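You operate a simulated robot arm through the tools that you are given. There is no shell and no other tool. Be economical: measure what you need, move in short steps, check, and stop when the job is done.

The job below is to be done with a simulated two-armed robot. You get a single attempt, and the scene is never put back.

TASK
Hold the cover tray and scour the smudge out, then lay a hub cover in each cell.
Fine: the silver hub cover goes in the scoured cell, the black one in the other; use the scouring pad and put it back where it was. What is to be rubbed or washed off counts as gone when no trace of it is left.

It is judged by the outcome, as a careful person would: the job done as asked, and still so three seconds after it is handed in. It fails if anything else is knocked over, pushed out of place, dropped, spilled or broken. Lids that push on must go on centred and level and be pressed home; caps that screw on are set level and turned clockwise until they are tight.

THE ROBOT
Two 7-joint arms with fingered hands on one trunk, on a base that drives. Base frame: it is fixed to the floor where the robot stands at the start and does not move with it; the origin is under the middle of the robot, x ahead of it, y to its left, z up; the surface under the hand at the start is at about z = 780. Units: mm, degrees, N and s.
The left shoulder is at the start at [71, 149, 1240], the right one opposite. With the tool pointing down near the work surface each hand reaches from about 100 to 760 mm from the robot's upright axis, wherever it stands, measured 20 degrees to its own side. Places, roughly: tray [500, -500, 800]. Payload 3.6 kg a hand.
The TCP of each hand is the grasp point between the finger pads, 25 mm short of the fingertips. In the tool frame z runs along the fingers and y along their closing line. Largest opening 88 mm; the body of the gripper starts 29 mm behind the TCP. The gripper is a hand of 4 fingers: y runs from the thumb to the fingers, the wrist lies at [-13, -97, -162] in the tool frame, and closing takes about 1.5 s.
Orientation is told as [roll, pitch, yaw] about the base's x, y, z axes, in that order, counted from this pose: with the fingers straight down and the wrist toward the robot, the tool's x, y and z point along [0, 1, 0], [1, 0, 0] and [0, 0, -1] of the base frame.

THE INTERFACE
- The arms move only by the tool nudge_tool. It takes "left_moves", "right_moves" or both (then of equal length, played together; a hand with none holds still); each is a list of rows, each a list of 6 numbers: the shift along the tool's x, y, z in units of 30 mm (1.0 is 30 mm), then the turn, a rotation vector about the tool's x, y, z in units of 5 degrees (1.0 is 5 degrees). In form: [[tx, ty, tz, rx, ry, rz], ...]. A call has 1 to 20 rows; each row shifts and turns the commanded pose from where the row before left it, along the tool's axes as they then stand. "left_fingers" and "right_fingers" are, for a hand that has rows, the opening, from 0 (shut) to 1 (fully open), set as the call begins (left out, the last holds). A call with a number of a shift or a turn outside -1 to 1 is refused whole. Each row takes 0.2 s and may step no farther than 50 mm and 8.6 degrees from the row before; otherwise, or with a gripper value out of range, the whole call is refused. Where a pose cannot be reached the arm comes as near as it can. A force on the tool above 50 N (or 10 N above the force at the start of the call, whichever is more), or a blocked arm, ends the call early, and 0.2 s more pass. Each finger travels about 45 mm/s and halts on what it meets, pressing with about 24 N; the grip force reading is that of the motor and also rises with nothing between the fingers. The clock runs only during rows and for 0.2 s after the last one: add rows that do not move to give the fingers time. The reply holds the time, the measured pose of the TCP, the force on the tool along the base axes, the opening and the grip force, in the units named above and with some noise, with the torque about the TCP (base axes, N m) and any sound that the robot's microphone picked up.
- Cameras (640 x 400 px; columns grow to the right, rows downward): "scene" is now at [120.4, -20.7, 1444.1]; the picture's right is [-0.17, -0.99, 0.00], its down [-0.81, 0.14, -0.57] and it looks along [0.56, -0.10, -0.82] (base axes); focal length 259 px, centre (320, 200). "left" rides on the left gripper at [-64, -83, -98] in its tool frame; the picture's right is [-0.62, -0.37, 0.69], its down [0.71, -0.63, 0.30] and it looks along [0.33, 0.68, 0.65] (tool axes); focal length 265 px, centre (320, 200). "right" rides on the right gripper at [64, -83, -98] in its tool frame; the picture's right is [-0.62, 0.37, -0.69], its down [-0.71, -0.63, 0.30] and it looks along [-0.32, 0.68, 0.65] (tool axes); focal length 265 px, centre (320, 200).
- camera(camera): a new picture of that camera. It takes no simulated time.
- raise_lower(by): slides the trunk up (or, below 0, down) by that many mm; the arms and the scene camera ride with it, the base frame stays. It gives what a move gives, with no picture.
- steer(legs): drives the robot by 1 to 6 legs, each [ahead, left, turn to the left] in mm, mm and degrees, along the robot's own axes; the way and the turn of a leg run together, so that a leg with both is an arc; at most 1500 mm and 180 degrees a leg. The arms and the cameras ride along, it lands a little off, and it stops where it bumps. It gives what a move gives.
- hand_shape(shape, hand): the hand has 4 fingers and takes this shape, open, in about a second: jaw (thumb against the fingers, like two jaws); tri (thumb and two fingers); tip (a fingertip pinch); poke (one finger out to press); point (the index stretched); flat (the hand flat); cup (the hand cupped); fist (a fist). The gripper value then closes the fingers along that shape, each until it touches; the sizes above hold for jaw. It gives what a move gives, with no picture.
- head_to(pan, tilt): turns the head with the scene camera to pan (to the left, within 86 degrees either way) and tilt (down, from -29 to 69), counted from straight ahead of the robot. It gives what a move gives.
- point_at(camera, pixels): for up to 12 pixels [column, row] of the newest picture of that camera ("zoom" is the newest enlarged one), the place [x, y, z] in the base frame of the surface seen there, good to about 3 mm, but the place of the scene camera against the robot may be out by one fixed shift of up to 12 mm in any direction. It takes no simulated time.
- enlarge(camera, box): a new picture of the part [left, top, right, bottom] of that camera's present view, enlarged. It takes no simulated time.
- close_job(): hands the job in; it is judged then, once.

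Work in short steps. Measure before you move; look again where a grasp or a placing could have gone wrong, and mend it. You have 80 turns and 78 pictures in all, those below and enlarged ones among them. Open the grippers and draw the arms clear of the work before you hand the job in, unless the task says otherwise; then end with one line.

The tools are called after "Call:" as name(argument=value, ...) on one line, values as JSON. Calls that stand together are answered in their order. nudge_tool: Moves the arms, as the interface text tells. Its arguments: {"type":"object","properties":{"left_moves":{"type":"array","items":{"type":"array","items":{"type":"number"}}},"left_fingers":{"type":"number"},"right_moves":{"type":"array","items":{"type":"array","items":{"type":"number"}}},"right_fingers":{"type":"number"}},"required":[]} The other tools are called the same way: raise_lower (by) slides the trunk up or down; hand_shape (shape, hand) gives the hand a shape; steer (legs) drives the base; head_to (pan, tilt) turns the head that bears the scene camera; camera (camera) takes a picture; point_at (camera, pixels) gives the place of the surface under pixels of a picture; enlarge (camera, box) takes an enlarged picture of a part of a camera's view; close_job () hands the job in.

At the start:

```text
time_s: 0.0
left_eef_pos: [424.3, 12.8, 1035.1]
left_orientation: [14.6, -0.8, 4.4]
left_contact_force: [-0.2, 0.8, 0.0]
left_moment: [0.01, -0.01, -0.06]
left_opening: 87.9
left_finger_force: 0.0
left_shape: jaw
right_eef_pos: [386.1, -419.1, 1098.8]
right_orientation: [0.0, 0.0, 0.0]
right_contact_force: [0.2, -0.5, 0.1]
right_moment: [-0.01, 0.03, 0.02]
right_opening: 87.5
right_finger_force: 0.1
right_shape: jaw
trunk travel left (down, up): [-730.0, 210.0]
robot x, y, heading: [0.3, -0.4, -0.0]
head pan, tilt: [-9.8, 55.2]
```

scene: 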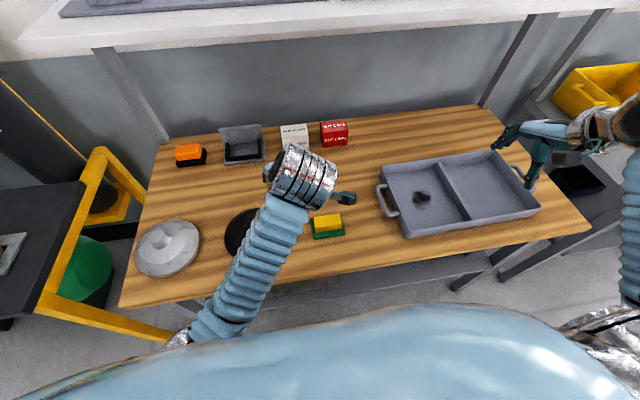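
right: 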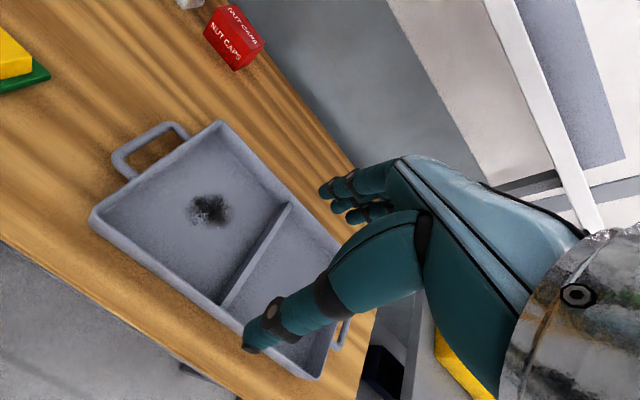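
left: 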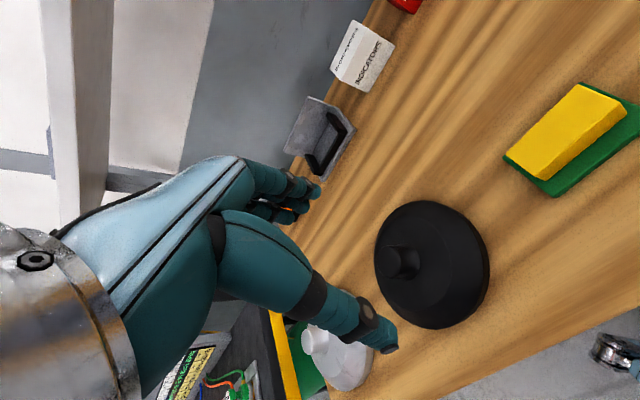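

The scene shows the tray on the right with the smudge at about (422,197), a black cover near (240,232), a silver one at (167,248), and a yellow/green pad at (327,225). I'll enlarge these to identify the objects and measure them.

Call:
enlarge(camera="scene", box=[120, 100, 360, 290])

Call:
enlarge(camera="scene", box=[300, 120, 560, 260])

Call:
point_at(camera="scene", pixels=[[327, 222], [327, 236], [422, 197], [384, 200], [402, 228], [470, 217], [430, 156], [525, 208], [490, 155], [518, 175], [163, 231], [167, 255]])

Call:
point_at(camera="left", pixels=[[400, 262], [430, 205], [485, 262], [440, 328], [378, 262], [567, 120], [580, 85], [628, 110], [512, 155], [550, 180], [585, 190], [318, 340]])

Call:
point_at(camera="right", pixels=[[210, 210], [150, 135], [120, 160], [175, 125], [100, 212], [218, 123], [225, 305], [290, 205], [260, 240], [150, 240], [225, 170], [300, 280]])

```text
2.11 times, centred on (240, 195) of scene
```

zoom: 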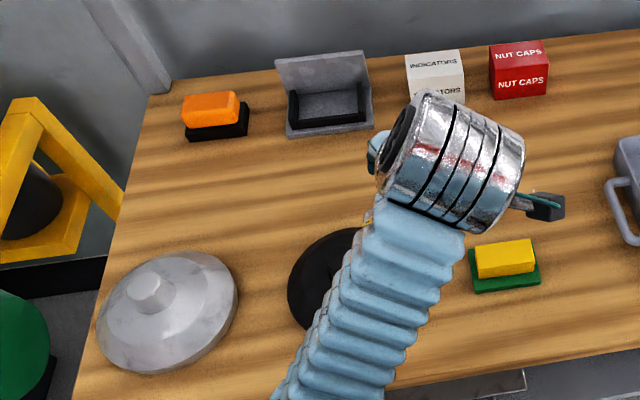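

```text
2.46 times, centred on (430, 190) of scene
```

zoom: 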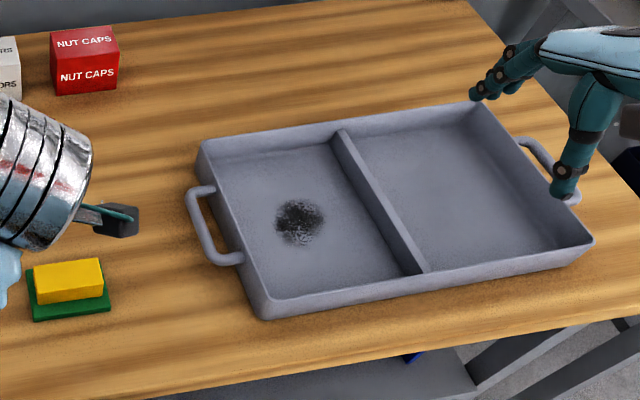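

```text
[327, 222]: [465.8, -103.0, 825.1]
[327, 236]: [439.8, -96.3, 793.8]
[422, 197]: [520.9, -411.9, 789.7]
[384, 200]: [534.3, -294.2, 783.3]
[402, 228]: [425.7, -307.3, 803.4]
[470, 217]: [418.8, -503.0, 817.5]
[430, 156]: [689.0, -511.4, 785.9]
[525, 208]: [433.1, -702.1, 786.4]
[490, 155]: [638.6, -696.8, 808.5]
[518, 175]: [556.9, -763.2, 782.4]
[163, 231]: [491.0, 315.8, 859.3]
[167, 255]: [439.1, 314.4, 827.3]
```

```text
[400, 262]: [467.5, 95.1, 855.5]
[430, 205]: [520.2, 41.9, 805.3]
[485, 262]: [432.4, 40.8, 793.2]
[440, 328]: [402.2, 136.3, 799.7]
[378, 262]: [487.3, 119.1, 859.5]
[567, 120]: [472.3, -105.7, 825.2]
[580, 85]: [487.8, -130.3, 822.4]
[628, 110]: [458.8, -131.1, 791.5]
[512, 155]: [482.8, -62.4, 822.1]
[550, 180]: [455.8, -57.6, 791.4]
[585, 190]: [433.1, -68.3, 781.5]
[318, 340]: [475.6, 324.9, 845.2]
```

```text
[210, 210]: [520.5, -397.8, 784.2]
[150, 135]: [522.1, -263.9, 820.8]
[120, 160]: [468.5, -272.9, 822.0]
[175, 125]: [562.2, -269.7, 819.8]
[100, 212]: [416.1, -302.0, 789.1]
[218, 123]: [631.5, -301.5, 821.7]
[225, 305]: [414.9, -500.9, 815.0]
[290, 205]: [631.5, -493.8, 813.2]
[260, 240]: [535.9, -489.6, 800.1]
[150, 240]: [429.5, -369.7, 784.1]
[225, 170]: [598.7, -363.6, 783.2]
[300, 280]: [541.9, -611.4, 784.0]
```

I need to tell the yellow/green block from the orange/black one, so I'm enlarging both closely.

Call:
enlarge(camera="scene", box=[170, 120, 270, 175])

Call:
enlarge(camera="left", box=[480, 60, 640, 210])

Call:
point_at(camera="scene", pixels=[[188, 150], [205, 162], [178, 165], [242, 150], [295, 145], [334, 140]])

```text
6.40 times, centred on (220, 148) of scene
```

zoom: 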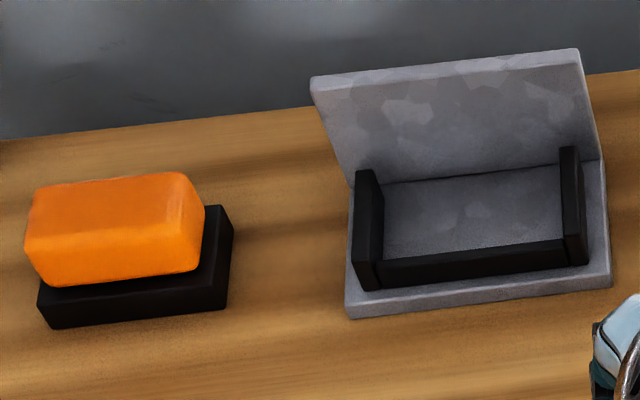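

```text
2.67 times, centred on (560, 135) of left
```

zoom: 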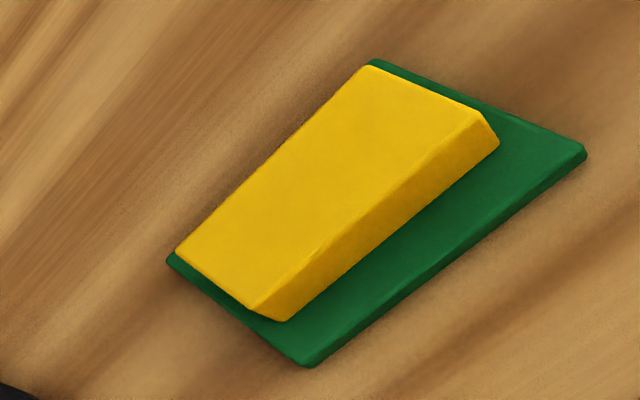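

```text
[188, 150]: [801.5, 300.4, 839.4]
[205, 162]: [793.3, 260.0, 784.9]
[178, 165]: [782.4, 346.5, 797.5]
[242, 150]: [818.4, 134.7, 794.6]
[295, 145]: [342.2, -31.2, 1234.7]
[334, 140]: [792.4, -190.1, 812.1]
```

The yellow block on a green abrasive sheet is the scouring pad. I'll measure its edges in a fresh zoom.

Call:
enlarge(camera="left", box=[480, 60, 640, 210])

Call:
point_at(camera="zoom", pixels=[[370, 72], [185, 252], [470, 112], [252, 300], [330, 190], [375, 60], [580, 155], [303, 360], [170, 262], [450, 215], [530, 180]])

Call:
enlarge(camera="left", box=[340, 180, 520, 340])

```text
2.67 times, centred on (560, 135) of left
```

zoom: 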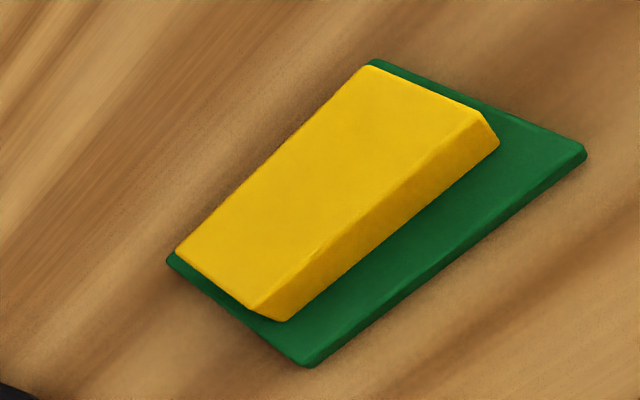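

```text
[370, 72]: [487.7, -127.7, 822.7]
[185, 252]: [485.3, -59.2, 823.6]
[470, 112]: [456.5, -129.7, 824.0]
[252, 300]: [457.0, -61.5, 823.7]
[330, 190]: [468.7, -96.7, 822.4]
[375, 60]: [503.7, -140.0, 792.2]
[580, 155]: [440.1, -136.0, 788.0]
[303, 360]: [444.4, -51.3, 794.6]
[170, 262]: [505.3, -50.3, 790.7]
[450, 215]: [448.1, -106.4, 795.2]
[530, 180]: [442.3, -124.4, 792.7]
```

```text
2.50 times, centred on (430, 260) of left
```

zoom: 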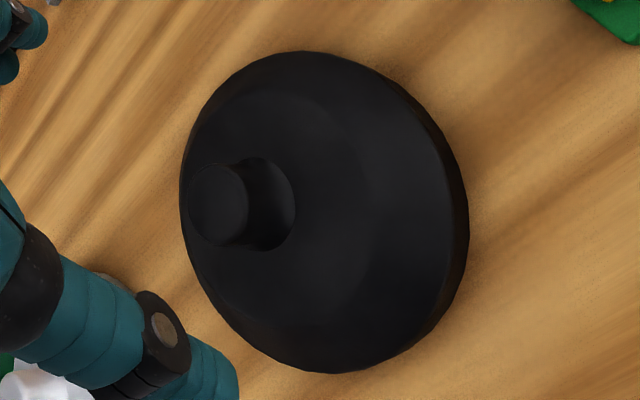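

The pad handle is about 31×69 mm at (472,-95), top z 823. The tray spans x 415–632 and y −300 to −700. I'll drive the robot 300 mm to the right so the left hand can scour while the right hand holds the tray, then look.

Call:
steer(legs=[[0, -300, 0]])

Call:
camera(camera="scene")

Call:
camera(camera="right")

Call:
camera(camera="left")

```text
time_s: 4.3
left_eef_pos: [421.5, -282.2, 1035.3]
left_orientation: [14.6, -0.9, 4.1]
left_contact_force: [0.6, 1.2, -0.1]
left_moment: [0.0, -0.01, 0.0]
left_opening: 87.9
left_finger_force: 0.1
left_shape: jaw
right_eef_pos: [379.4, -710.1, 1099.8]
right_orientation: [0.0, 0.0, -0.3]
right_contact_force: [-0.3, 0.7, -0.4]
right_moment: [-0.02, 0.02, -0.02]
right_opening: 87.6
right_finger_force: 0.1
right_shape: jaw
trunk travel left (down, up): [-730.0, 210.0]
robot x, y, heading: [-3.6, -290.4, -0.0]
head pan, tilt: [-9.8, 55.2]
```

```text
68 pictures are left
```

scene: 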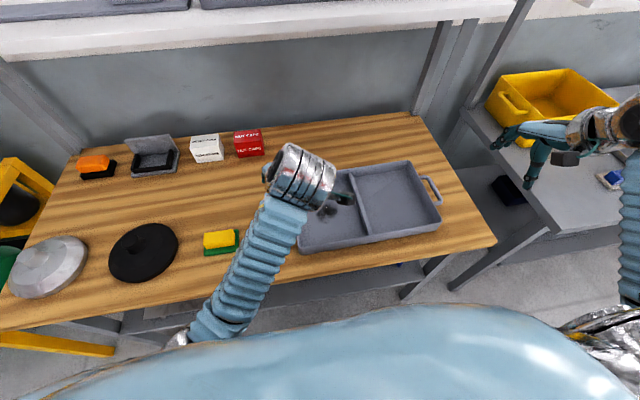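

```text
67 pictures are left
```

right: 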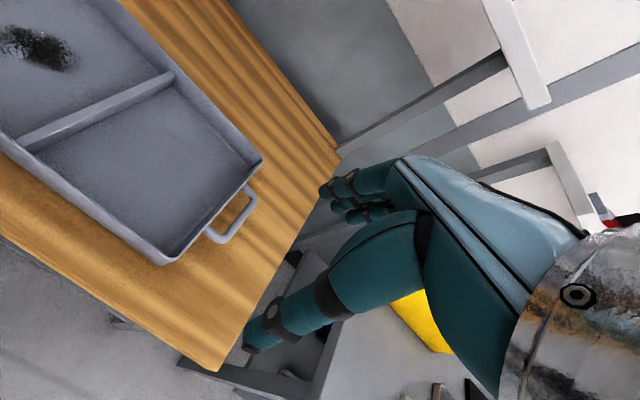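

```text
66 pictures are left
```

left: 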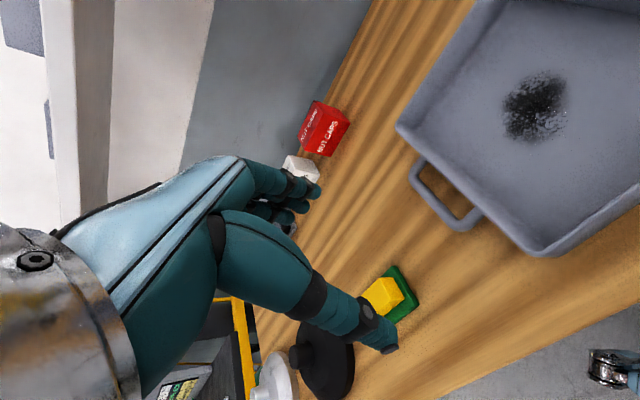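

The base landed at y −290. Now I measure the tray, smudge and covers in these views.

Call:
point_at(camera="right", pixels=[[260, 160], [165, 262], [20, 142], [170, 75], [245, 205], [215, 238], [254, 192], [120, 220], [100, 210], [165, 235], [215, 90], [150, 150]])

Call:
point_at(camera="left", pixels=[[535, 107], [505, 105], [568, 85], [545, 140], [400, 127], [545, 250], [460, 225], [415, 178], [530, 235], [590, 225], [425, 120], [475, 212]])

Call:
enlarge(camera="scene", box=[0, 200, 200, 320])

Call:
point_at(camera="zoom", pixels=[[155, 155], [105, 135], [195, 140], [150, 305], [465, 135], [455, 95], [465, 260], [350, 190], [570, 160], [30, 240], [275, 165], [140, 135]])

```text
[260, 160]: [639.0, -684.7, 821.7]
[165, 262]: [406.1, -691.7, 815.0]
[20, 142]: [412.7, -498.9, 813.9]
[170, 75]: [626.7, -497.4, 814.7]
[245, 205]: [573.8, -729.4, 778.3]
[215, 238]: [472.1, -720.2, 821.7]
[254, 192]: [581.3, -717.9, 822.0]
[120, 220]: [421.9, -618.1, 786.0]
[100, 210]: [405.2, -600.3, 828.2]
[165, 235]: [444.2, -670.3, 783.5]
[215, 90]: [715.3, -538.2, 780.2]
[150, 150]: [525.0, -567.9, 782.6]
```

```text
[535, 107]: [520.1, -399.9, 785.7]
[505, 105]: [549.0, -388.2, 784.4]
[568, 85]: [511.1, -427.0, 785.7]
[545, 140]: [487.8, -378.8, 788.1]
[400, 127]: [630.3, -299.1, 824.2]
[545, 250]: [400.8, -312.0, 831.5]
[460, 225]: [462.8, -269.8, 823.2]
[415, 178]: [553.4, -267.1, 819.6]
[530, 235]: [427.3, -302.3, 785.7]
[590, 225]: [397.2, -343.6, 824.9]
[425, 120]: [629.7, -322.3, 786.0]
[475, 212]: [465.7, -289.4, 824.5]
```

```text
3.20 times, centred on (100, 260) of scene
```

zoom: 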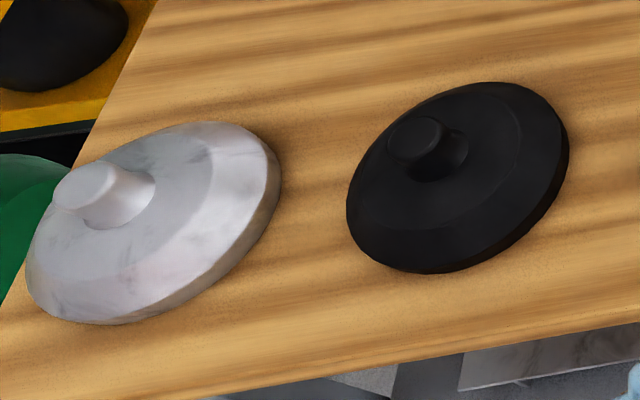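

```text
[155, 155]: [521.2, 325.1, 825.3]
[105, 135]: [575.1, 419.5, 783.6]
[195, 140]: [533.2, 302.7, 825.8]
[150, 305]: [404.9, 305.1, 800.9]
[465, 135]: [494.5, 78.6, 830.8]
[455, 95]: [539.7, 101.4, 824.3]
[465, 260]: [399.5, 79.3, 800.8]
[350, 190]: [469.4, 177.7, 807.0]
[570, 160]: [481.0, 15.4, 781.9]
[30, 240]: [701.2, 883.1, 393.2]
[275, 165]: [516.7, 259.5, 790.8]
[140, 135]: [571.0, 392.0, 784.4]
```

The tray's front wall is at x≈403–415, top ≈ 822, and the pad lies clear. I'll straighten the left hand and bring it above the pad while the right hand goes above the tray's front wall at y≈−600.

Call:
nudge_tool(left_moves=[[0, 0, 0, 0, -0.97, 0], [0, 0, 0, 0, -0.97, 0], [0, 0, 0, 0, -0.98, 0], [0, 0, 0, 0.18, 0, 0.82], [0.89, 0.24, 0.571, 0, 0, 0], [0.89, 0.24, 0.571, 0, 0, 0], [0.89, 0.24, 0.571, 0, 0, 0], [0.89, 0.24, 0.571, 0, 0, 0], [0.89, 0.24, 0.571, 0, 0, 0], [0.89, 0.24, 0.571, 0, 0, 0], [0.89, 0.24, 0.571, 0, 0, 0]], right_moves=[[0.917, 0.267, 0, 0, 0, 0], [0.917, 0.267, 0, 0, 0, 0], [0.917, 0.267, 0, 0, 0, 0], [0.917, 0.267, 0, 0, 0, 0], [0, 0, 1, 0, 0, 0], [0, 0, 1, 0, 0, 0], [0, 0, 1, 0, 0, 0], [0, 0, 1, 0, 0, 0], [0, 0, 1, 0, 0, 0], [0, 0, 1, 0, 0, 0], [0, 0, 1, 0, 0, 0]], left_fingers=1, right_fingers=1)

Call:
camera(camera="right")

Call:
camera(camera="left")

Call:
camera(camera="scene")

```text
time_s: 6.7
left_eef_pos: [472.8, -94.9, 915.6]
left_orientation: [0.0, -0.1, 0.0]
left_contact_force: [0.2, -0.3, 0.7]
left_moment: [0.01, 0.02, 0.04]
left_opening: 87.9
left_finger_force: 0.1
left_shape: jaw
right_eef_pos: [413.8, -602.7, 887.2]
right_orientation: [0.0, 0.0, -0.3]
right_contact_force: [-0.9, 0.1, -0.8]
right_moment: [0.02, 0.02, 0.02]
right_opening: 87.5
right_finger_force: 0.1
right_shape: jaw
trunk travel left (down, up): [-730.0, 210.0]
robot x, y, heading: [-0.9, -292.1, -0.4]
head pan, tilt: [-9.8, 55.2]
```

```text
64 pictures are left
```

right: 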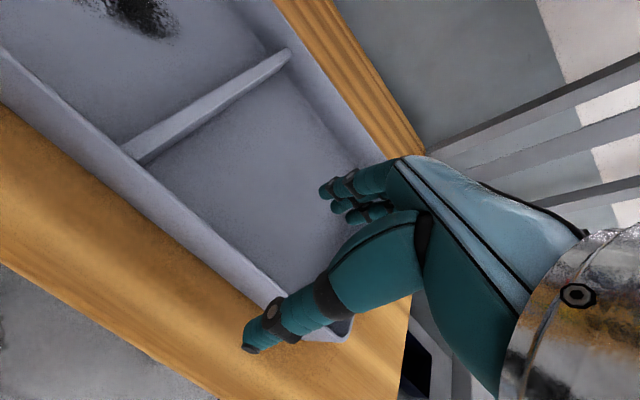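

```text
63 pictures are left
```

left: 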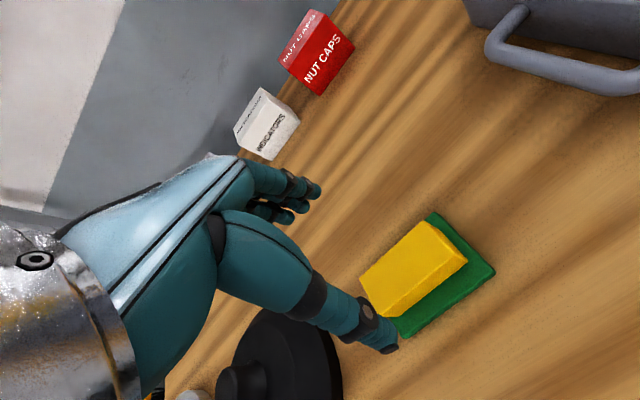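

```text
62 pictures are left
```

scene: 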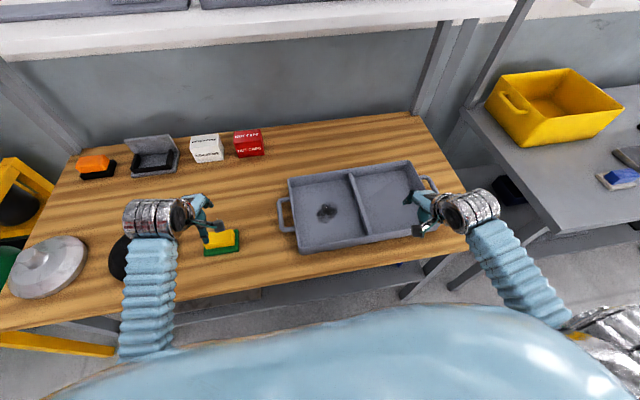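

I check the wall edges near the right hand (e.g. around (150,205)) and the pad again from the new left view.

Call:
point_at(camera="right", pixels=[[215, 268], [222, 260], [230, 252], [236, 246], [120, 180], [130, 165], [140, 160], [345, 335], [60, 125]])

Call:
point_at(camera="left", pixels=[[427, 225], [464, 262], [364, 280], [390, 312], [415, 268], [433, 215], [493, 272], [402, 335], [510, 10], [495, 50], [580, 80]])

Call:
enlarge(camera="right", box=[120, 150, 380, 370])

```text
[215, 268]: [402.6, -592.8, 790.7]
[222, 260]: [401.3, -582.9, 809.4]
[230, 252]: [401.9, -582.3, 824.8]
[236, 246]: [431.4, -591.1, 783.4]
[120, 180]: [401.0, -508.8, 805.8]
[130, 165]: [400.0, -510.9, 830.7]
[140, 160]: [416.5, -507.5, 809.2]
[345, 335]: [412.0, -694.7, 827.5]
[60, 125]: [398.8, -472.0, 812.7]
```

```text
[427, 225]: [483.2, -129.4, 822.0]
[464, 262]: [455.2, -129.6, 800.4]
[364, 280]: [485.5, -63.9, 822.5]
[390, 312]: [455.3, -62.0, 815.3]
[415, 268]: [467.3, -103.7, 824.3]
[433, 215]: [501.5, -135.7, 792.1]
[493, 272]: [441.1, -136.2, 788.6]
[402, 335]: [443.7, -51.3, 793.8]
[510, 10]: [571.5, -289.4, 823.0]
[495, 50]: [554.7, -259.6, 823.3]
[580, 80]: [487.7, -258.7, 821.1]
```

```text
1.82 times, centred on (250, 260) of right
```

zoom: 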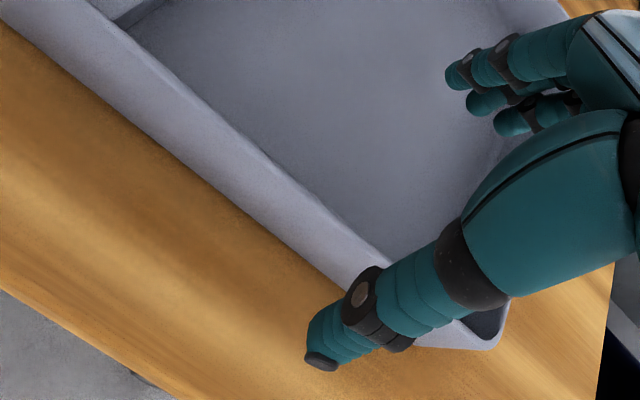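

The wall runs x 400–410 with its top at 826, and the pad handle is centred at (470.5,−96). I lower both hands: right to z≈817 straddling the wall, left to z≈822 around the pad handle.

Call:
nudge_tool(left_moves=[[-0.03, -0.06, 0.8, 0, 0, 0], [0, 0, 0.8, 0, 0, 0], [0, 0, 0.8, 0, 0, 0], [0, 0, 0.72, 0, 0, 0]], right_moves=[[0, -0.27, 0.4, 0, 0, 0], [0, 0, 0.65, 0, 0, 0], [0, 0, 0.65, 0, 0, 0], [0, 0, 0.65, 0, 0, 0]])

Call:
camera(camera="left")

Call:
camera(camera="right")

```text
time_s: 7.7
left_eef_pos: [471.9, -97.5, 820.1]
left_orientation: [0.1, 0.1, 0.0]
left_contact_force: [0.0, -0.2, 0.3]
left_moment: [0.0, 0.02, -0.04]
left_opening: 87.8
left_finger_force: 0.1
left_shape: jaw
right_eef_pos: [405.6, -600.9, 816.9]
right_orientation: [0.0, 0.1, -0.3]
right_contact_force: [0.7, -0.4, 0.3]
right_moment: [0.01, -0.03, 0.01]
right_opening: 87.6
right_finger_force: 0.0
right_shape: jaw
trunk travel left (down, up): [-730.0, 210.0]
robot x, y, heading: [-2.1, -294.4, -0.6]
head pan, tilt: [-9.8, 55.2]
```

```text
60 pictures are left
```

left: 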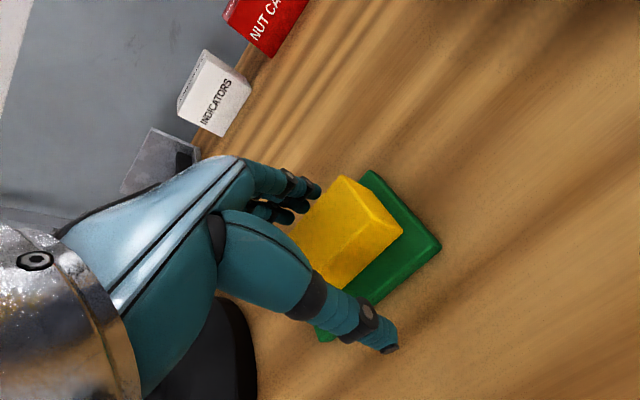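

```text
59 pictures are left
```

right: 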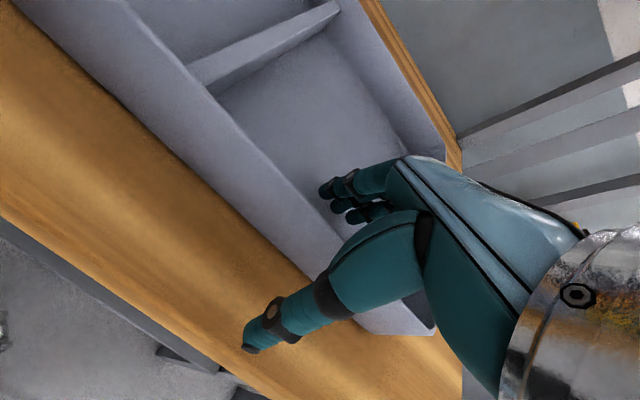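

Both hands straddle their targets with no contact, so I close both grips with still rows.

Call:
nudge_tool(left_moves=[[0, 0, 0, 0, 0, 0], [0, 0, 0, 0, 0, 0], [0, 0, 0, 0, 0, 0], [0, 0, 0, 0, 0, 0], [0, 0, 0, 0, 0, 0], [0, 0, 0, 0, 0, 0], [0, 0, 0, 0, 0, 0], [0, 0, 0, 0, 0, 0], [0, 0, 0, 0, 0, 0]], right_moves=[[0, 0, 0, 0, 0, 0], [0, 0, 0, 0, 0, 0], [0, 0, 0, 0, 0, 0], [0, 0, 0, 0, 0, 0], [0, 0, 0, 0, 0, 0], [0, 0, 0, 0, 0, 0], [0, 0, 0, 0, 0, 0], [0, 0, 0, 0, 0, 0], [0, 0, 0, 0, 0, 0]], left_fingers=0, right_fingers=0)

Call:
camera(camera="left")

Call:
camera(camera="right")

```text
time_s: 9.7
left_eef_pos: [470.8, -96.5, 821.5]
left_orientation: [0.2, 0.2, -0.1]
left_contact_force: [0.4, 0.0, 0.0]
left_moment: [0.0, 0.01, -0.02]
left_opening: 30.4
left_finger_force: 23.5
left_shape: jaw
right_eef_pos: [406.0, -600.5, 818.2]
right_orientation: [0.0, 0.0, -0.3]
right_contact_force: [0.4, 0.8, -1.1]
right_moment: [0.04, 0.0, 0.06]
right_opening: 0.1
right_finger_force: 23.8
right_shape: jaw
trunk travel left (down, up): [-730.0, 210.0]
robot x, y, heading: [2.0, -293.6, -0.6]
head pan, tilt: [-9.8, 55.2]
```

```text
58 pictures are left
```

left: 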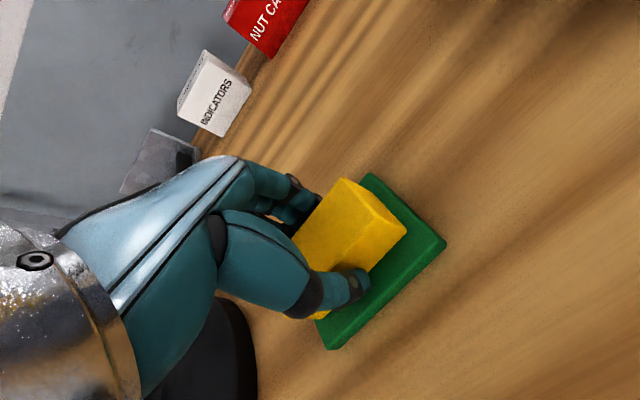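

```text
57 pictures are left
```

right: 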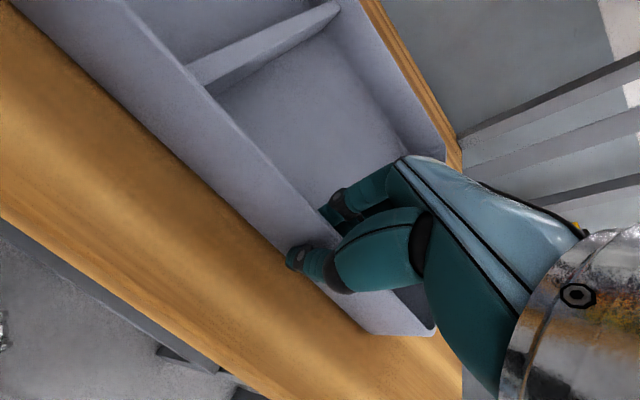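

The left hand grips the pad (30.4 mm). The right reads 0.1 mm, so I look closer at whether the wall is really pinched.

Call:
enlarge(camera="right", box=[240, 140, 440, 340])

Call:
point_at(camera="right", pixels=[[260, 235], [268, 212], [250, 190], [240, 215], [226, 180], [205, 185], [300, 258], [340, 200]])

Call:
enlarge(camera="scene", box=[270, 150, 510, 270])

```text
2.00 times, centred on (340, 240) of right
```

zoom: 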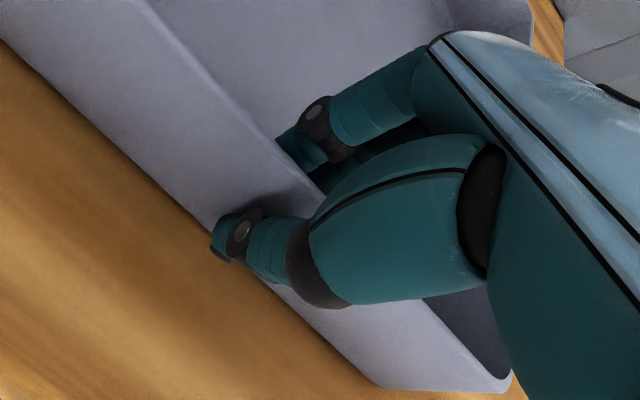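

```text
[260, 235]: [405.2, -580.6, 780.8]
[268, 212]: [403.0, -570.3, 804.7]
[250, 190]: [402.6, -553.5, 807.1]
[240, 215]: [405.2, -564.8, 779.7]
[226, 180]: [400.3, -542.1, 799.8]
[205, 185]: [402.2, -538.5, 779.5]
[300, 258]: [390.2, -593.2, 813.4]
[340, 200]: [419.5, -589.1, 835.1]
```

```text
2.67 times, centred on (390, 210) of scene
```

zoom: 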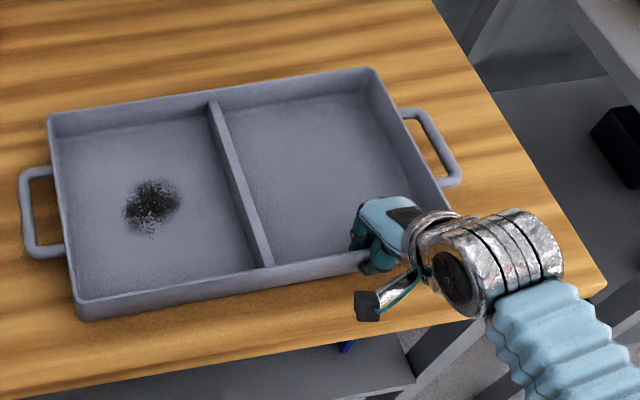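

The wall visibly sits between thumb and fingers. I lift the pad about 80 mm and carry it above the smudge at (520,−400).

Call:
nudge_tool(left_moves=[[0, 0, -0.89, 0, 0, 0], [0, 0, -0.89, 0, 0, 0], [0, 0, -0.89, 0, 0, 0], [-0.92, 0.149, 0, 0, 0, 0], [-0.92, 0.149, 0, 0, 0, 0], [-0.92, 0.149, 0, 0, 0, 0], [-0.92, 0.149, 0, 0, 0, 0], [-0.92, 0.149, 0, 0, 0, 0], [-0.92, 0.149, 0, 0, 0, 0], [-0.92, 0.149, 0, 0, 0, 0], [-0.92, 0.149, 0, 0, 0, 0], [-0.92, 0.149, 0, 0, 0, 0], [-0.92, 0.149, 0, 0, 0, 0], [-0.92, 0.149, 0, 0, 0, 0], [0, 0, 0, 0, 0, 0]])

Call:
camera(camera="left")

Call:
camera(camera="scene")

```text
time_s: 12.2
left_eef_pos: [507.8, -263.2, 860.9]
left_orientation: [9.8, 0.1, 1.2]
left_contact_force: [-5.2, -0.3, 9.4]
left_moment: [-0.23, 0.18, -0.05]
left_opening: 31.3
left_finger_force: 24.1
left_shape: jaw
right_eef_pos: [404.4, -600.1, 816.9]
right_orientation: [0.0, 0.0, -0.3]
right_contact_force: [-0.1, 1.6, 0.2]
right_moment: [0.02, 0.02, 0.08]
right_opening: 0.1
right_finger_force: 24.6
right_shape: jaw
trunk travel left (down, up): [-730.0, 210.0]
robot x, y, heading: [0.3, -297.5, -0.2]
head pan, tilt: [-9.8, 55.2]
stopped in row 12 (left hand): the arm was blocked; the commanded pose is now the measured one
```

```text
54 pictures are left
```

left: 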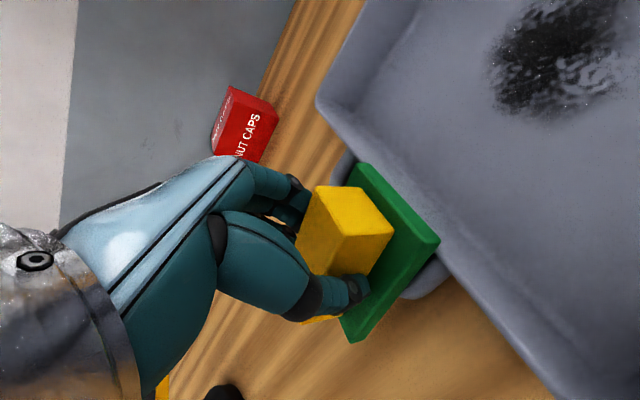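

```text
53 pictures are left
```

scene: 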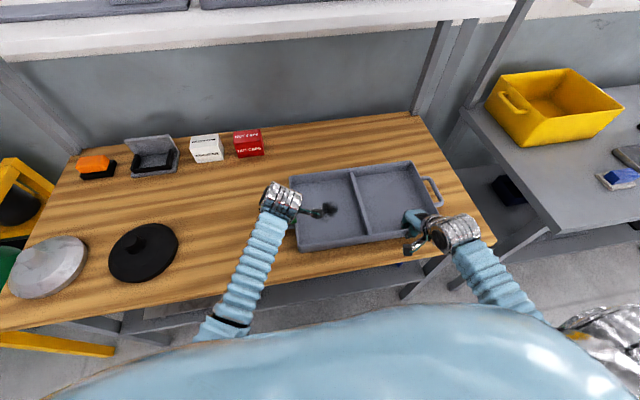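

The left arm stopped before the target: it sagged and tilted at the midline, and the pad is resting on the tray wall. I'll back off up and left and straighten the hand. I also release the right hand so I can re-park the base further right.

Call:
nudge_tool(left_moves=[[0.1, 0, -0.8, 0, 0, 0], [0.3, 0, -0.8, 0, 0, 0], [0.5, 0, -0.8, 0, -0.5, 0], [0.5, 0, -0.6, 0, -0.5, 0], [0.5, 0, 0, 0, -0.5, 0.12], [0.5, 0, 0, 0, -0.46, 0.12], [0, 0, 0, 0, 0, 0], [0, 0, 0, 0, 0, 0]], right_moves=[[0, 0, 0, 0, 0, 0], [0, 0, 0, 0, 0, 0], [0, 0, 0, 0, 0, 0], [0, 0, 0, 0, 0, 0], [0, 0, 0, 0, 0, 0], [0, 0, 0, 0, 0, 0], [0, 0, 0, 0, 0, 0], [0, 0, 0, 0, 0, 0]], right_fingers=1)

Call:
camera(camera="scene")

Call:
camera(camera="left")

```text
time_s: 14.1
left_eef_pos: [505.3, -198.7, 948.7]
left_orientation: [1.4, 1.0, -0.2]
left_contact_force: [-0.2, -0.6, -0.7]
left_moment: [0.01, 0.01, -0.03]
left_opening: 30.3
left_finger_force: 24.3
left_shape: jaw
right_eef_pos: [404.8, -600.4, 816.0]
right_orientation: [0.0, 0.0, -0.3]
right_contact_force: [-0.7, -0.5, -0.4]
right_moment: [-0.03, 0.02, -0.02]
right_opening: 87.4
right_finger_force: 0.0
right_shape: jaw
trunk travel left (down, up): [-730.0, 210.0]
robot x, y, heading: [-2.6, -295.5, -0.1]
head pan, tilt: [-9.8, 55.2]
```

```text
52 pictures are left
```

scene: 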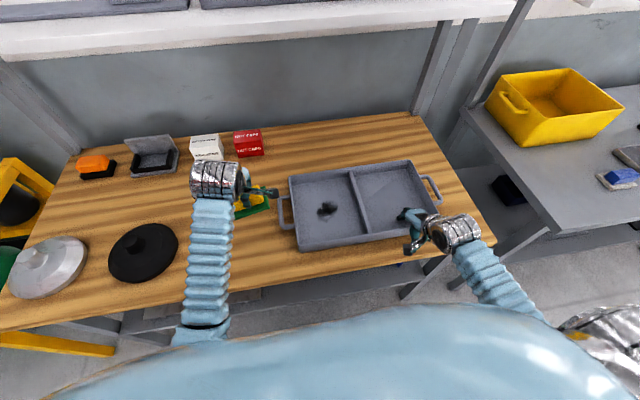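

```text
51 pictures are left
```

left: 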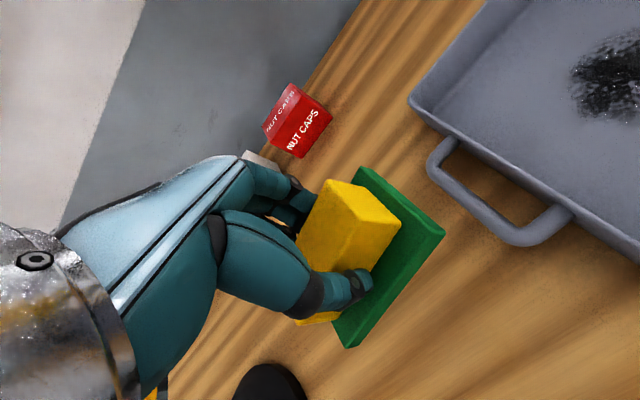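

The tray has not visibly moved. I raise the right hand clear, then drive another 210 mm right so the smudge lies on the left arm's side.

Call:
nudge_tool(right_moves=[[0, 0, -0.9, 0, 0, 0], [0, 0, -0.9, 0, 0, 0], [0, 0, -0.9, 0, 0, 0], [0, 0, -0.9, 0, 0, 0]])

Call:
steer(legs=[[0, -210, 0]])

Call:
camera(camera="scene")

Call:
camera(camera="right")

Call:
camera(camera="left")

```text
time_s: 15.1
left_eef_pos: [505.3, -198.0, 949.8]
left_orientation: [1.4, 0.8, 0.0]
left_contact_force: [-0.8, -0.2, -0.9]
left_moment: [0.01, 0.03, -0.01]
left_opening: 30.4
left_finger_force: 24.2
left_shape: jaw
right_eef_pos: [405.9, -599.2, 925.7]
right_orientation: [0.1, 0.0, -0.4]
right_contact_force: [0.2, -0.1, -0.8]
right_moment: [0.01, -0.01, -0.01]
right_opening: 87.4
right_finger_force: 0.0
right_shape: jaw
trunk travel left (down, up): [-730.0, 210.0]
robot x, y, heading: [-1.3, -294.5, -0.4]
head pan, tilt: [-9.8, 55.2]
```

```text
time_s: 18.3
left_eef_pos: [506.8, -405.4, 952.9]
left_orientation: [1.2, 0.5, 0.4]
left_contact_force: [0.4, -0.1, -0.4]
left_moment: [-0.02, -0.01, -0.02]
left_opening: 30.4
left_finger_force: 24.3
left_shape: jaw
right_eef_pos: [406.0, -806.1, 926.1]
right_orientation: [0.1, 0.0, -0.1]
right_contact_force: [0.0, -0.3, 0.0]
right_moment: [0.01, 0.02, -0.02]
right_opening: 87.6
right_finger_force: 0.1
right_shape: jaw
trunk travel left (down, up): [-730.0, 210.0]
robot x, y, heading: [-3.2, -508.5, 0.1]
head pan, tilt: [-9.8, 55.2]
```

```text
50 pictures are left
```

scene: 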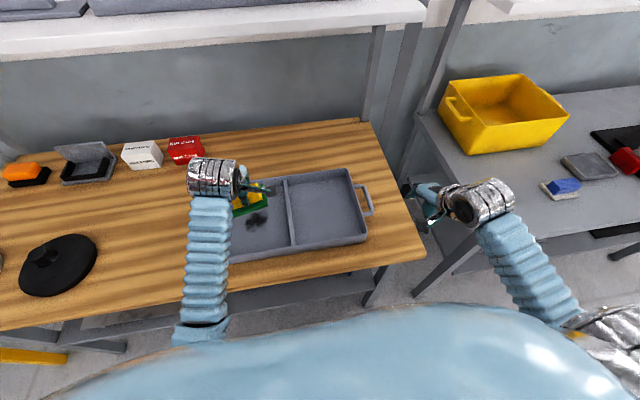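

```text
49 pictures are left
```

right: 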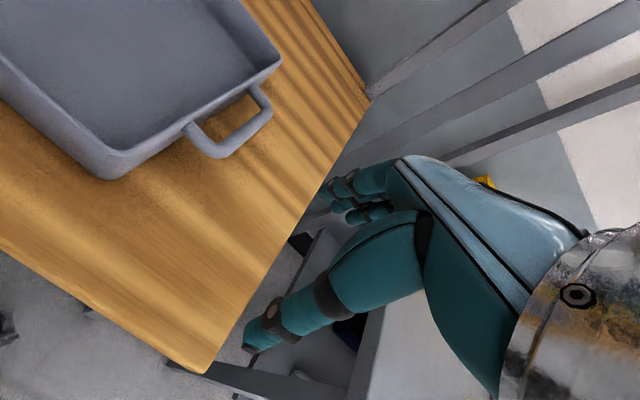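

```text
48 pictures are left
```

left: 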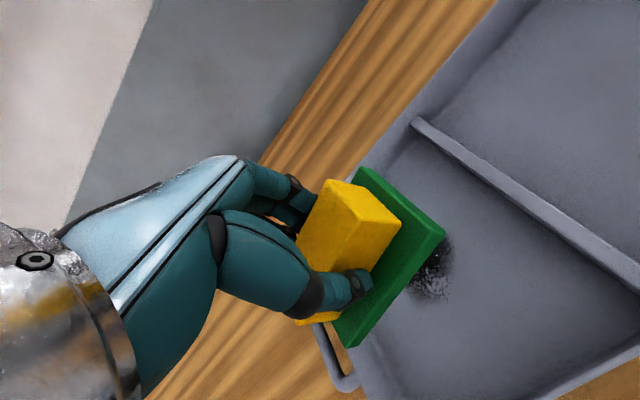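

The base is now at y −508. I move the right hand over the front wall at y≈−640, lower it and close it; the left stays put.

Call:
nudge_tool(right_moves=[[0.922, 0, 0, 0, 0, 0], [0.922, 0, 0, 0, 0, 0], [0.922, 0, 0, 0, 0, 0], [0.922, 0, 0, 0, 0, 0], [0.922, 0, 0, 0, 0, 0], [0.922, 0, 0, 0, 0, 0], [0, 0, 0.92, 0, 0, 0], [0, 0, 0.92, 0, 0, 0], [0, 0, 0.92, 0, 0, 0], [0, 0, 0.92, 0, 0, 0]])

Call:
nudge_tool(right_moves=[[0, 0, 0, 0, 0, 0], [0, 0, 0, 0, 0, 0], [0, 0, 0, 0, 0, 0], [0, 0, 0, 0, 0, 0], [0, 0, 0, 0, 0, 0], [0, 0, 0, 0, 0, 0], [0, 0, 0, 0, 0, 0], [0, 0, 0, 0, 0, 0], [0, 0, 0, 0, 0, 0]], right_fingers=0)

Call:
camera(camera="right")

Call:
enlarge(camera="scene", box=[220, 150, 460, 290])

```text
time_s: 20.5
left_eef_pos: [506.0, -404.0, 953.0]
left_orientation: [1.4, 0.5, 0.4]
left_contact_force: [0.3, -0.1, -0.2]
left_moment: [-0.02, -0.03, -0.01]
left_opening: 30.8
left_finger_force: 23.9
left_shape: jaw
right_eef_pos: [405.6, -639.1, 818.0]
right_orientation: [0.1, -0.1, -0.2]
right_contact_force: [0.0, -0.7, 0.0]
right_moment: [-0.02, 0.03, -0.03]
right_opening: 87.7
right_finger_force: 0.0
right_shape: jaw
trunk travel left (down, up): [-730.0, 210.0]
robot x, y, heading: [-4.2, -507.0, -0.2]
head pan, tilt: [-9.8, 55.2]
```

```text
time_s: 22.5
left_eef_pos: [507.1, -404.7, 953.4]
left_orientation: [1.5, 0.7, 0.3]
left_contact_force: [-0.1, -0.1, -0.2]
left_moment: [0.04, 0.03, 0.01]
left_opening: 30.2
left_finger_force: 23.8
left_shape: jaw
right_eef_pos: [405.2, -640.1, 817.6]
right_orientation: [0.1, 0.0, -0.2]
right_contact_force: [-0.1, 1.2, 0.1]
right_moment: [0.01, -0.07, 0.08]
right_opening: 0.3
right_finger_force: 24.4
right_shape: jaw
trunk travel left (down, up): [-730.0, 210.0]
robot x, y, heading: [-4.2, -508.6, -0.1]
head pan, tilt: [-9.8, 55.2]
```

```text
47 pictures are left
```

right: 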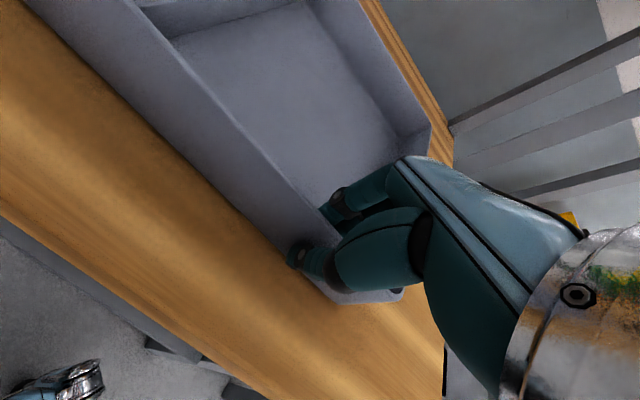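

```text
2.67 times, centred on (340, 220) of scene
```

zoom: 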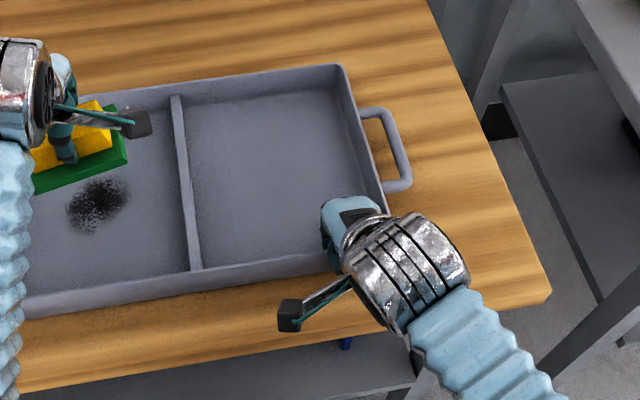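

The fingers straddle the wall again. To verify the hold I lift 2 mm and read the force.

Call:
nudge_tool(right_moves=[[0, 0, -0.07, 0, 0, 0], [0, 0, 0, 0, 0, 0]])

Call:
nudge_tool(right_moves=[[0, 0, 0.07, 0, 0, 0], [0, 0, 0, 0, 0, 0]])

```text
time_s: 23.1
left_eef_pos: [506.7, -405.8, 952.6]
left_orientation: [1.3, 0.5, 0.4]
left_contact_force: [-0.4, 0.3, -1.0]
left_moment: [-0.01, -0.01, -0.03]
left_opening: 30.3
left_finger_force: 24.0
left_shape: jaw
right_eef_pos: [406.6, -639.4, 819.0]
right_orientation: [0.1, 0.0, -0.1]
right_contact_force: [-0.6, -0.1, 0.0]
right_moment: [0.02, 0.0, 0.06]
right_opening: 0.1
right_finger_force: 23.9
right_shape: jaw
trunk travel left (down, up): [-730.0, 210.0]
robot x, y, heading: [-2.0, -505.2, 0.0]
head pan, tilt: [-9.8, 55.2]
```

```text
time_s: 23.7
left_eef_pos: [506.6, -404.2, 954.1]
left_orientation: [1.4, 0.5, 0.3]
left_contact_force: [0.8, 0.3, -1.4]
left_moment: [0.02, 0.0, 0.03]
left_opening: 30.3
left_finger_force: 24.2
left_shape: jaw
right_eef_pos: [407.4, -639.6, 818.0]
right_orientation: [0.0, -0.1, -0.1]
right_contact_force: [-1.2, -0.4, 0.9]
right_moment: [-0.03, -0.02, 0.05]
right_opening: 0.1
right_finger_force: 23.7
right_shape: jaw
trunk travel left (down, up): [-730.0, 210.0]
robot x, y, heading: [-2.7, -503.6, -0.2]
head pan, tilt: [-9.8, 55.2]
```

Lifting gives no force, so the closed jaw leaves a gap and doesn't pinch the thin wall. I raise the hand and try the fingertip-pinch shape.

Call:
nudge_tool(right_moves=[[0, 0, 0, 0, 0, 0], [0, 0, 0, 0, 0, 0], [0, 0, 0, 0, 0, 0], [0, 0, 0, 0, 0, 0], [0, 0, 0, 0, 0, 0], [0, 0, 0, 0, 0, 0], [0, 0, -0.8, 0, 0, 0], [0, 0, -0.8, 0, 0, 0], [0, 0, -0.8, 0, 0, 0]], right_fingers=1)

Call:
hand_shape(hand="right", shape="tip")

Call:
camera(camera="right")

Call:
nudge_tool(right_moves=[[0, 0, 0, 0, 0, 0], [0, 0, 0, 0, 0, 0], [0, 0, 0, 0, 0, 0], [0, 0, 0, 0, 0, 0], [0, 0, 0, 0, 0, 0], [0, 0, 0, 0, 0, 0], [0, 0, 0, 0, 0, 0], [0, 0, 0, 0, 0, 0]], right_fingers=0)

Call:
camera(camera="right")

```text
time_s: 25.7
left_eef_pos: [506.4, -403.6, 952.9]
left_orientation: [1.3, 0.5, 0.3]
left_contact_force: [-0.3, 0.1, -0.6]
left_moment: [0.03, 0.04, -0.01]
left_opening: 30.4
left_finger_force: 24.2
left_shape: jaw
right_eef_pos: [405.4, -638.6, 889.1]
right_orientation: [0.1, 0.0, -0.1]
right_contact_force: [0.6, -0.2, -0.2]
right_moment: [-0.01, 0.01, -0.04]
right_opening: 87.2
right_finger_force: 0.1
right_shape: jaw
trunk travel left (down, up): [-730.0, 210.0]
robot x, y, heading: [-1.9, -504.3, -0.1]
head pan, tilt: [-9.8, 55.2]
```

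```text
time_s: 26.6
left_eef_pos: [506.7, -405.1, 953.5]
left_orientation: [1.4, 0.6, 0.3]
left_contact_force: [0.4, -1.4, -0.8]
left_moment: [-0.01, -0.01, 0.02]
left_opening: 30.3
left_finger_force: 23.8
left_shape: jaw
right_eef_pos: [407.0, -639.3, 888.5]
right_orientation: [0.1, 0.0, -0.1]
right_contact_force: [-0.1, -0.6, 0.4]
right_moment: [-0.02, 0.0, -0.01]
right_opening: 87.7
right_finger_force: 0.0
right_shape: tip
trunk travel left (down, up): [-730.0, 210.0]
robot x, y, heading: [-0.1, -501.4, -0.2]
head pan, tilt: [-9.8, 55.2]
```

```text
45 pictures are left
```

right: 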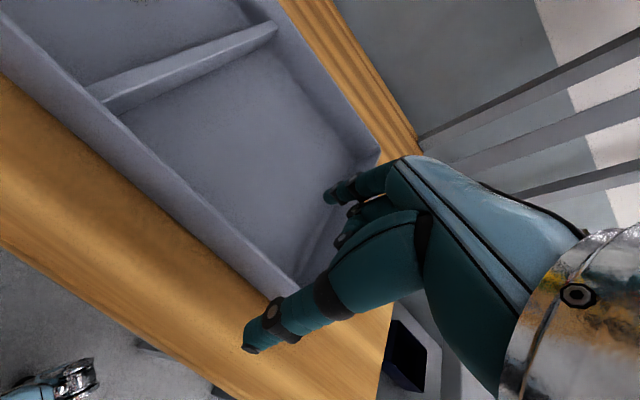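

```text
time_s: 28.4
left_eef_pos: [506.5, -404.3, 953.3]
left_orientation: [1.5, 0.5, 0.3]
left_contact_force: [-1.0, 0.4, -0.6]
left_moment: [-0.05, -0.02, 0.0]
left_opening: 30.3
left_finger_force: 23.9
left_shape: jaw
right_eef_pos: [407.7, -640.2, 888.5]
right_orientation: [0.1, 0.0, -0.1]
right_contact_force: [0.2, -0.1, 0.0]
right_moment: [-0.01, 0.01, -0.01]
right_opening: 0.0
right_finger_force: 23.9
right_shape: tip
trunk travel left (down, up): [-730.0, 210.0]
robot x, y, heading: [-0.4, -505.4, -0.2]
head pan, tilt: [-9.8, 55.2]
```

```text
44 pictures are left
```

right: 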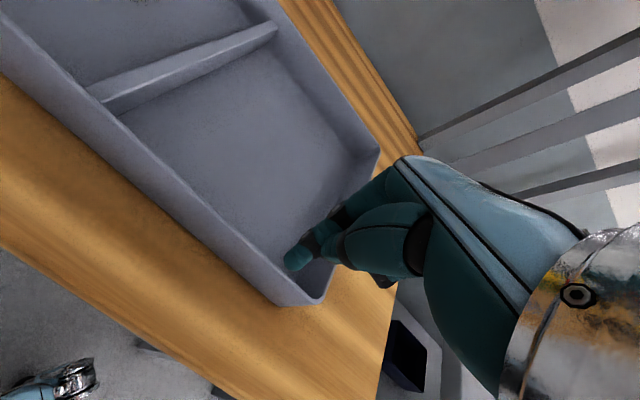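

Before trying again I look at how the closed fingertips meet, and at the handle's thickness.

Call:
enlarge(camera="right", box=[240, 150, 440, 330])

Call:
point_at(camera="zoom", pixels=[[150, 220], [130, 245], [170, 255], [110, 215], [100, 235], [85, 215], [95, 222], [75, 225], [260, 160]])

Call:
enlarge(camera="scene", box=[320, 160, 400, 260])

Call:
point_at(camera="zoom", pixels=[[335, 87], [350, 90], [362, 95], [395, 165], [380, 165], [408, 160], [345, 215], [400, 215], [410, 200], [360, 140]])

```text
2.22 times, centred on (340, 240) of right
```

zoom: 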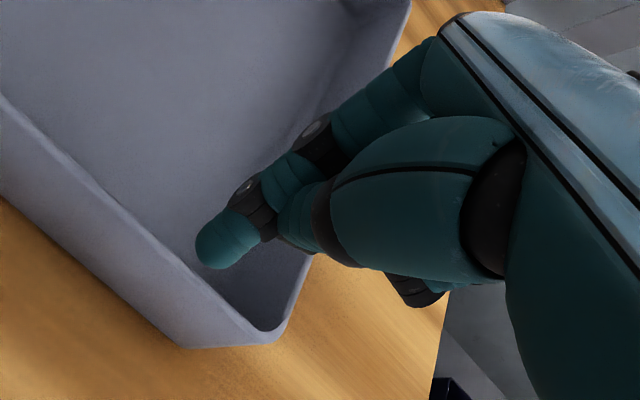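

```text
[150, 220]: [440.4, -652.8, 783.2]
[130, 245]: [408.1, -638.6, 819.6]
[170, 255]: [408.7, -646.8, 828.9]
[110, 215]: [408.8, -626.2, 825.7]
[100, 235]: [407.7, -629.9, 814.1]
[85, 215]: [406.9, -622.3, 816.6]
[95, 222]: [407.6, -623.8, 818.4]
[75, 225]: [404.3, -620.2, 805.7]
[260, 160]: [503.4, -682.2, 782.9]
```

```text
4.00 times, centred on (360, 210) of scene
```

zoom: 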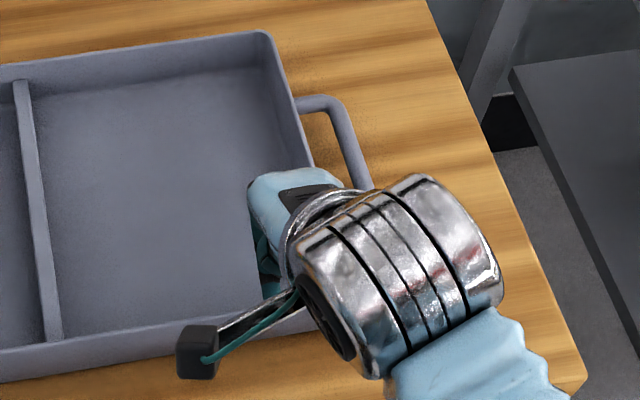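

```text
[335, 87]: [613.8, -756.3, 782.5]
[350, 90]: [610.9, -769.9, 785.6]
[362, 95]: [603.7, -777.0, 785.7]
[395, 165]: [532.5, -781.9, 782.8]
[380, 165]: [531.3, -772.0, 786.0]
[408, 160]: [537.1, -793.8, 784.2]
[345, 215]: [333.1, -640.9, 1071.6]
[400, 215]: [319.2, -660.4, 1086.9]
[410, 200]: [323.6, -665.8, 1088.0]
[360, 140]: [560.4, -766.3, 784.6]
```

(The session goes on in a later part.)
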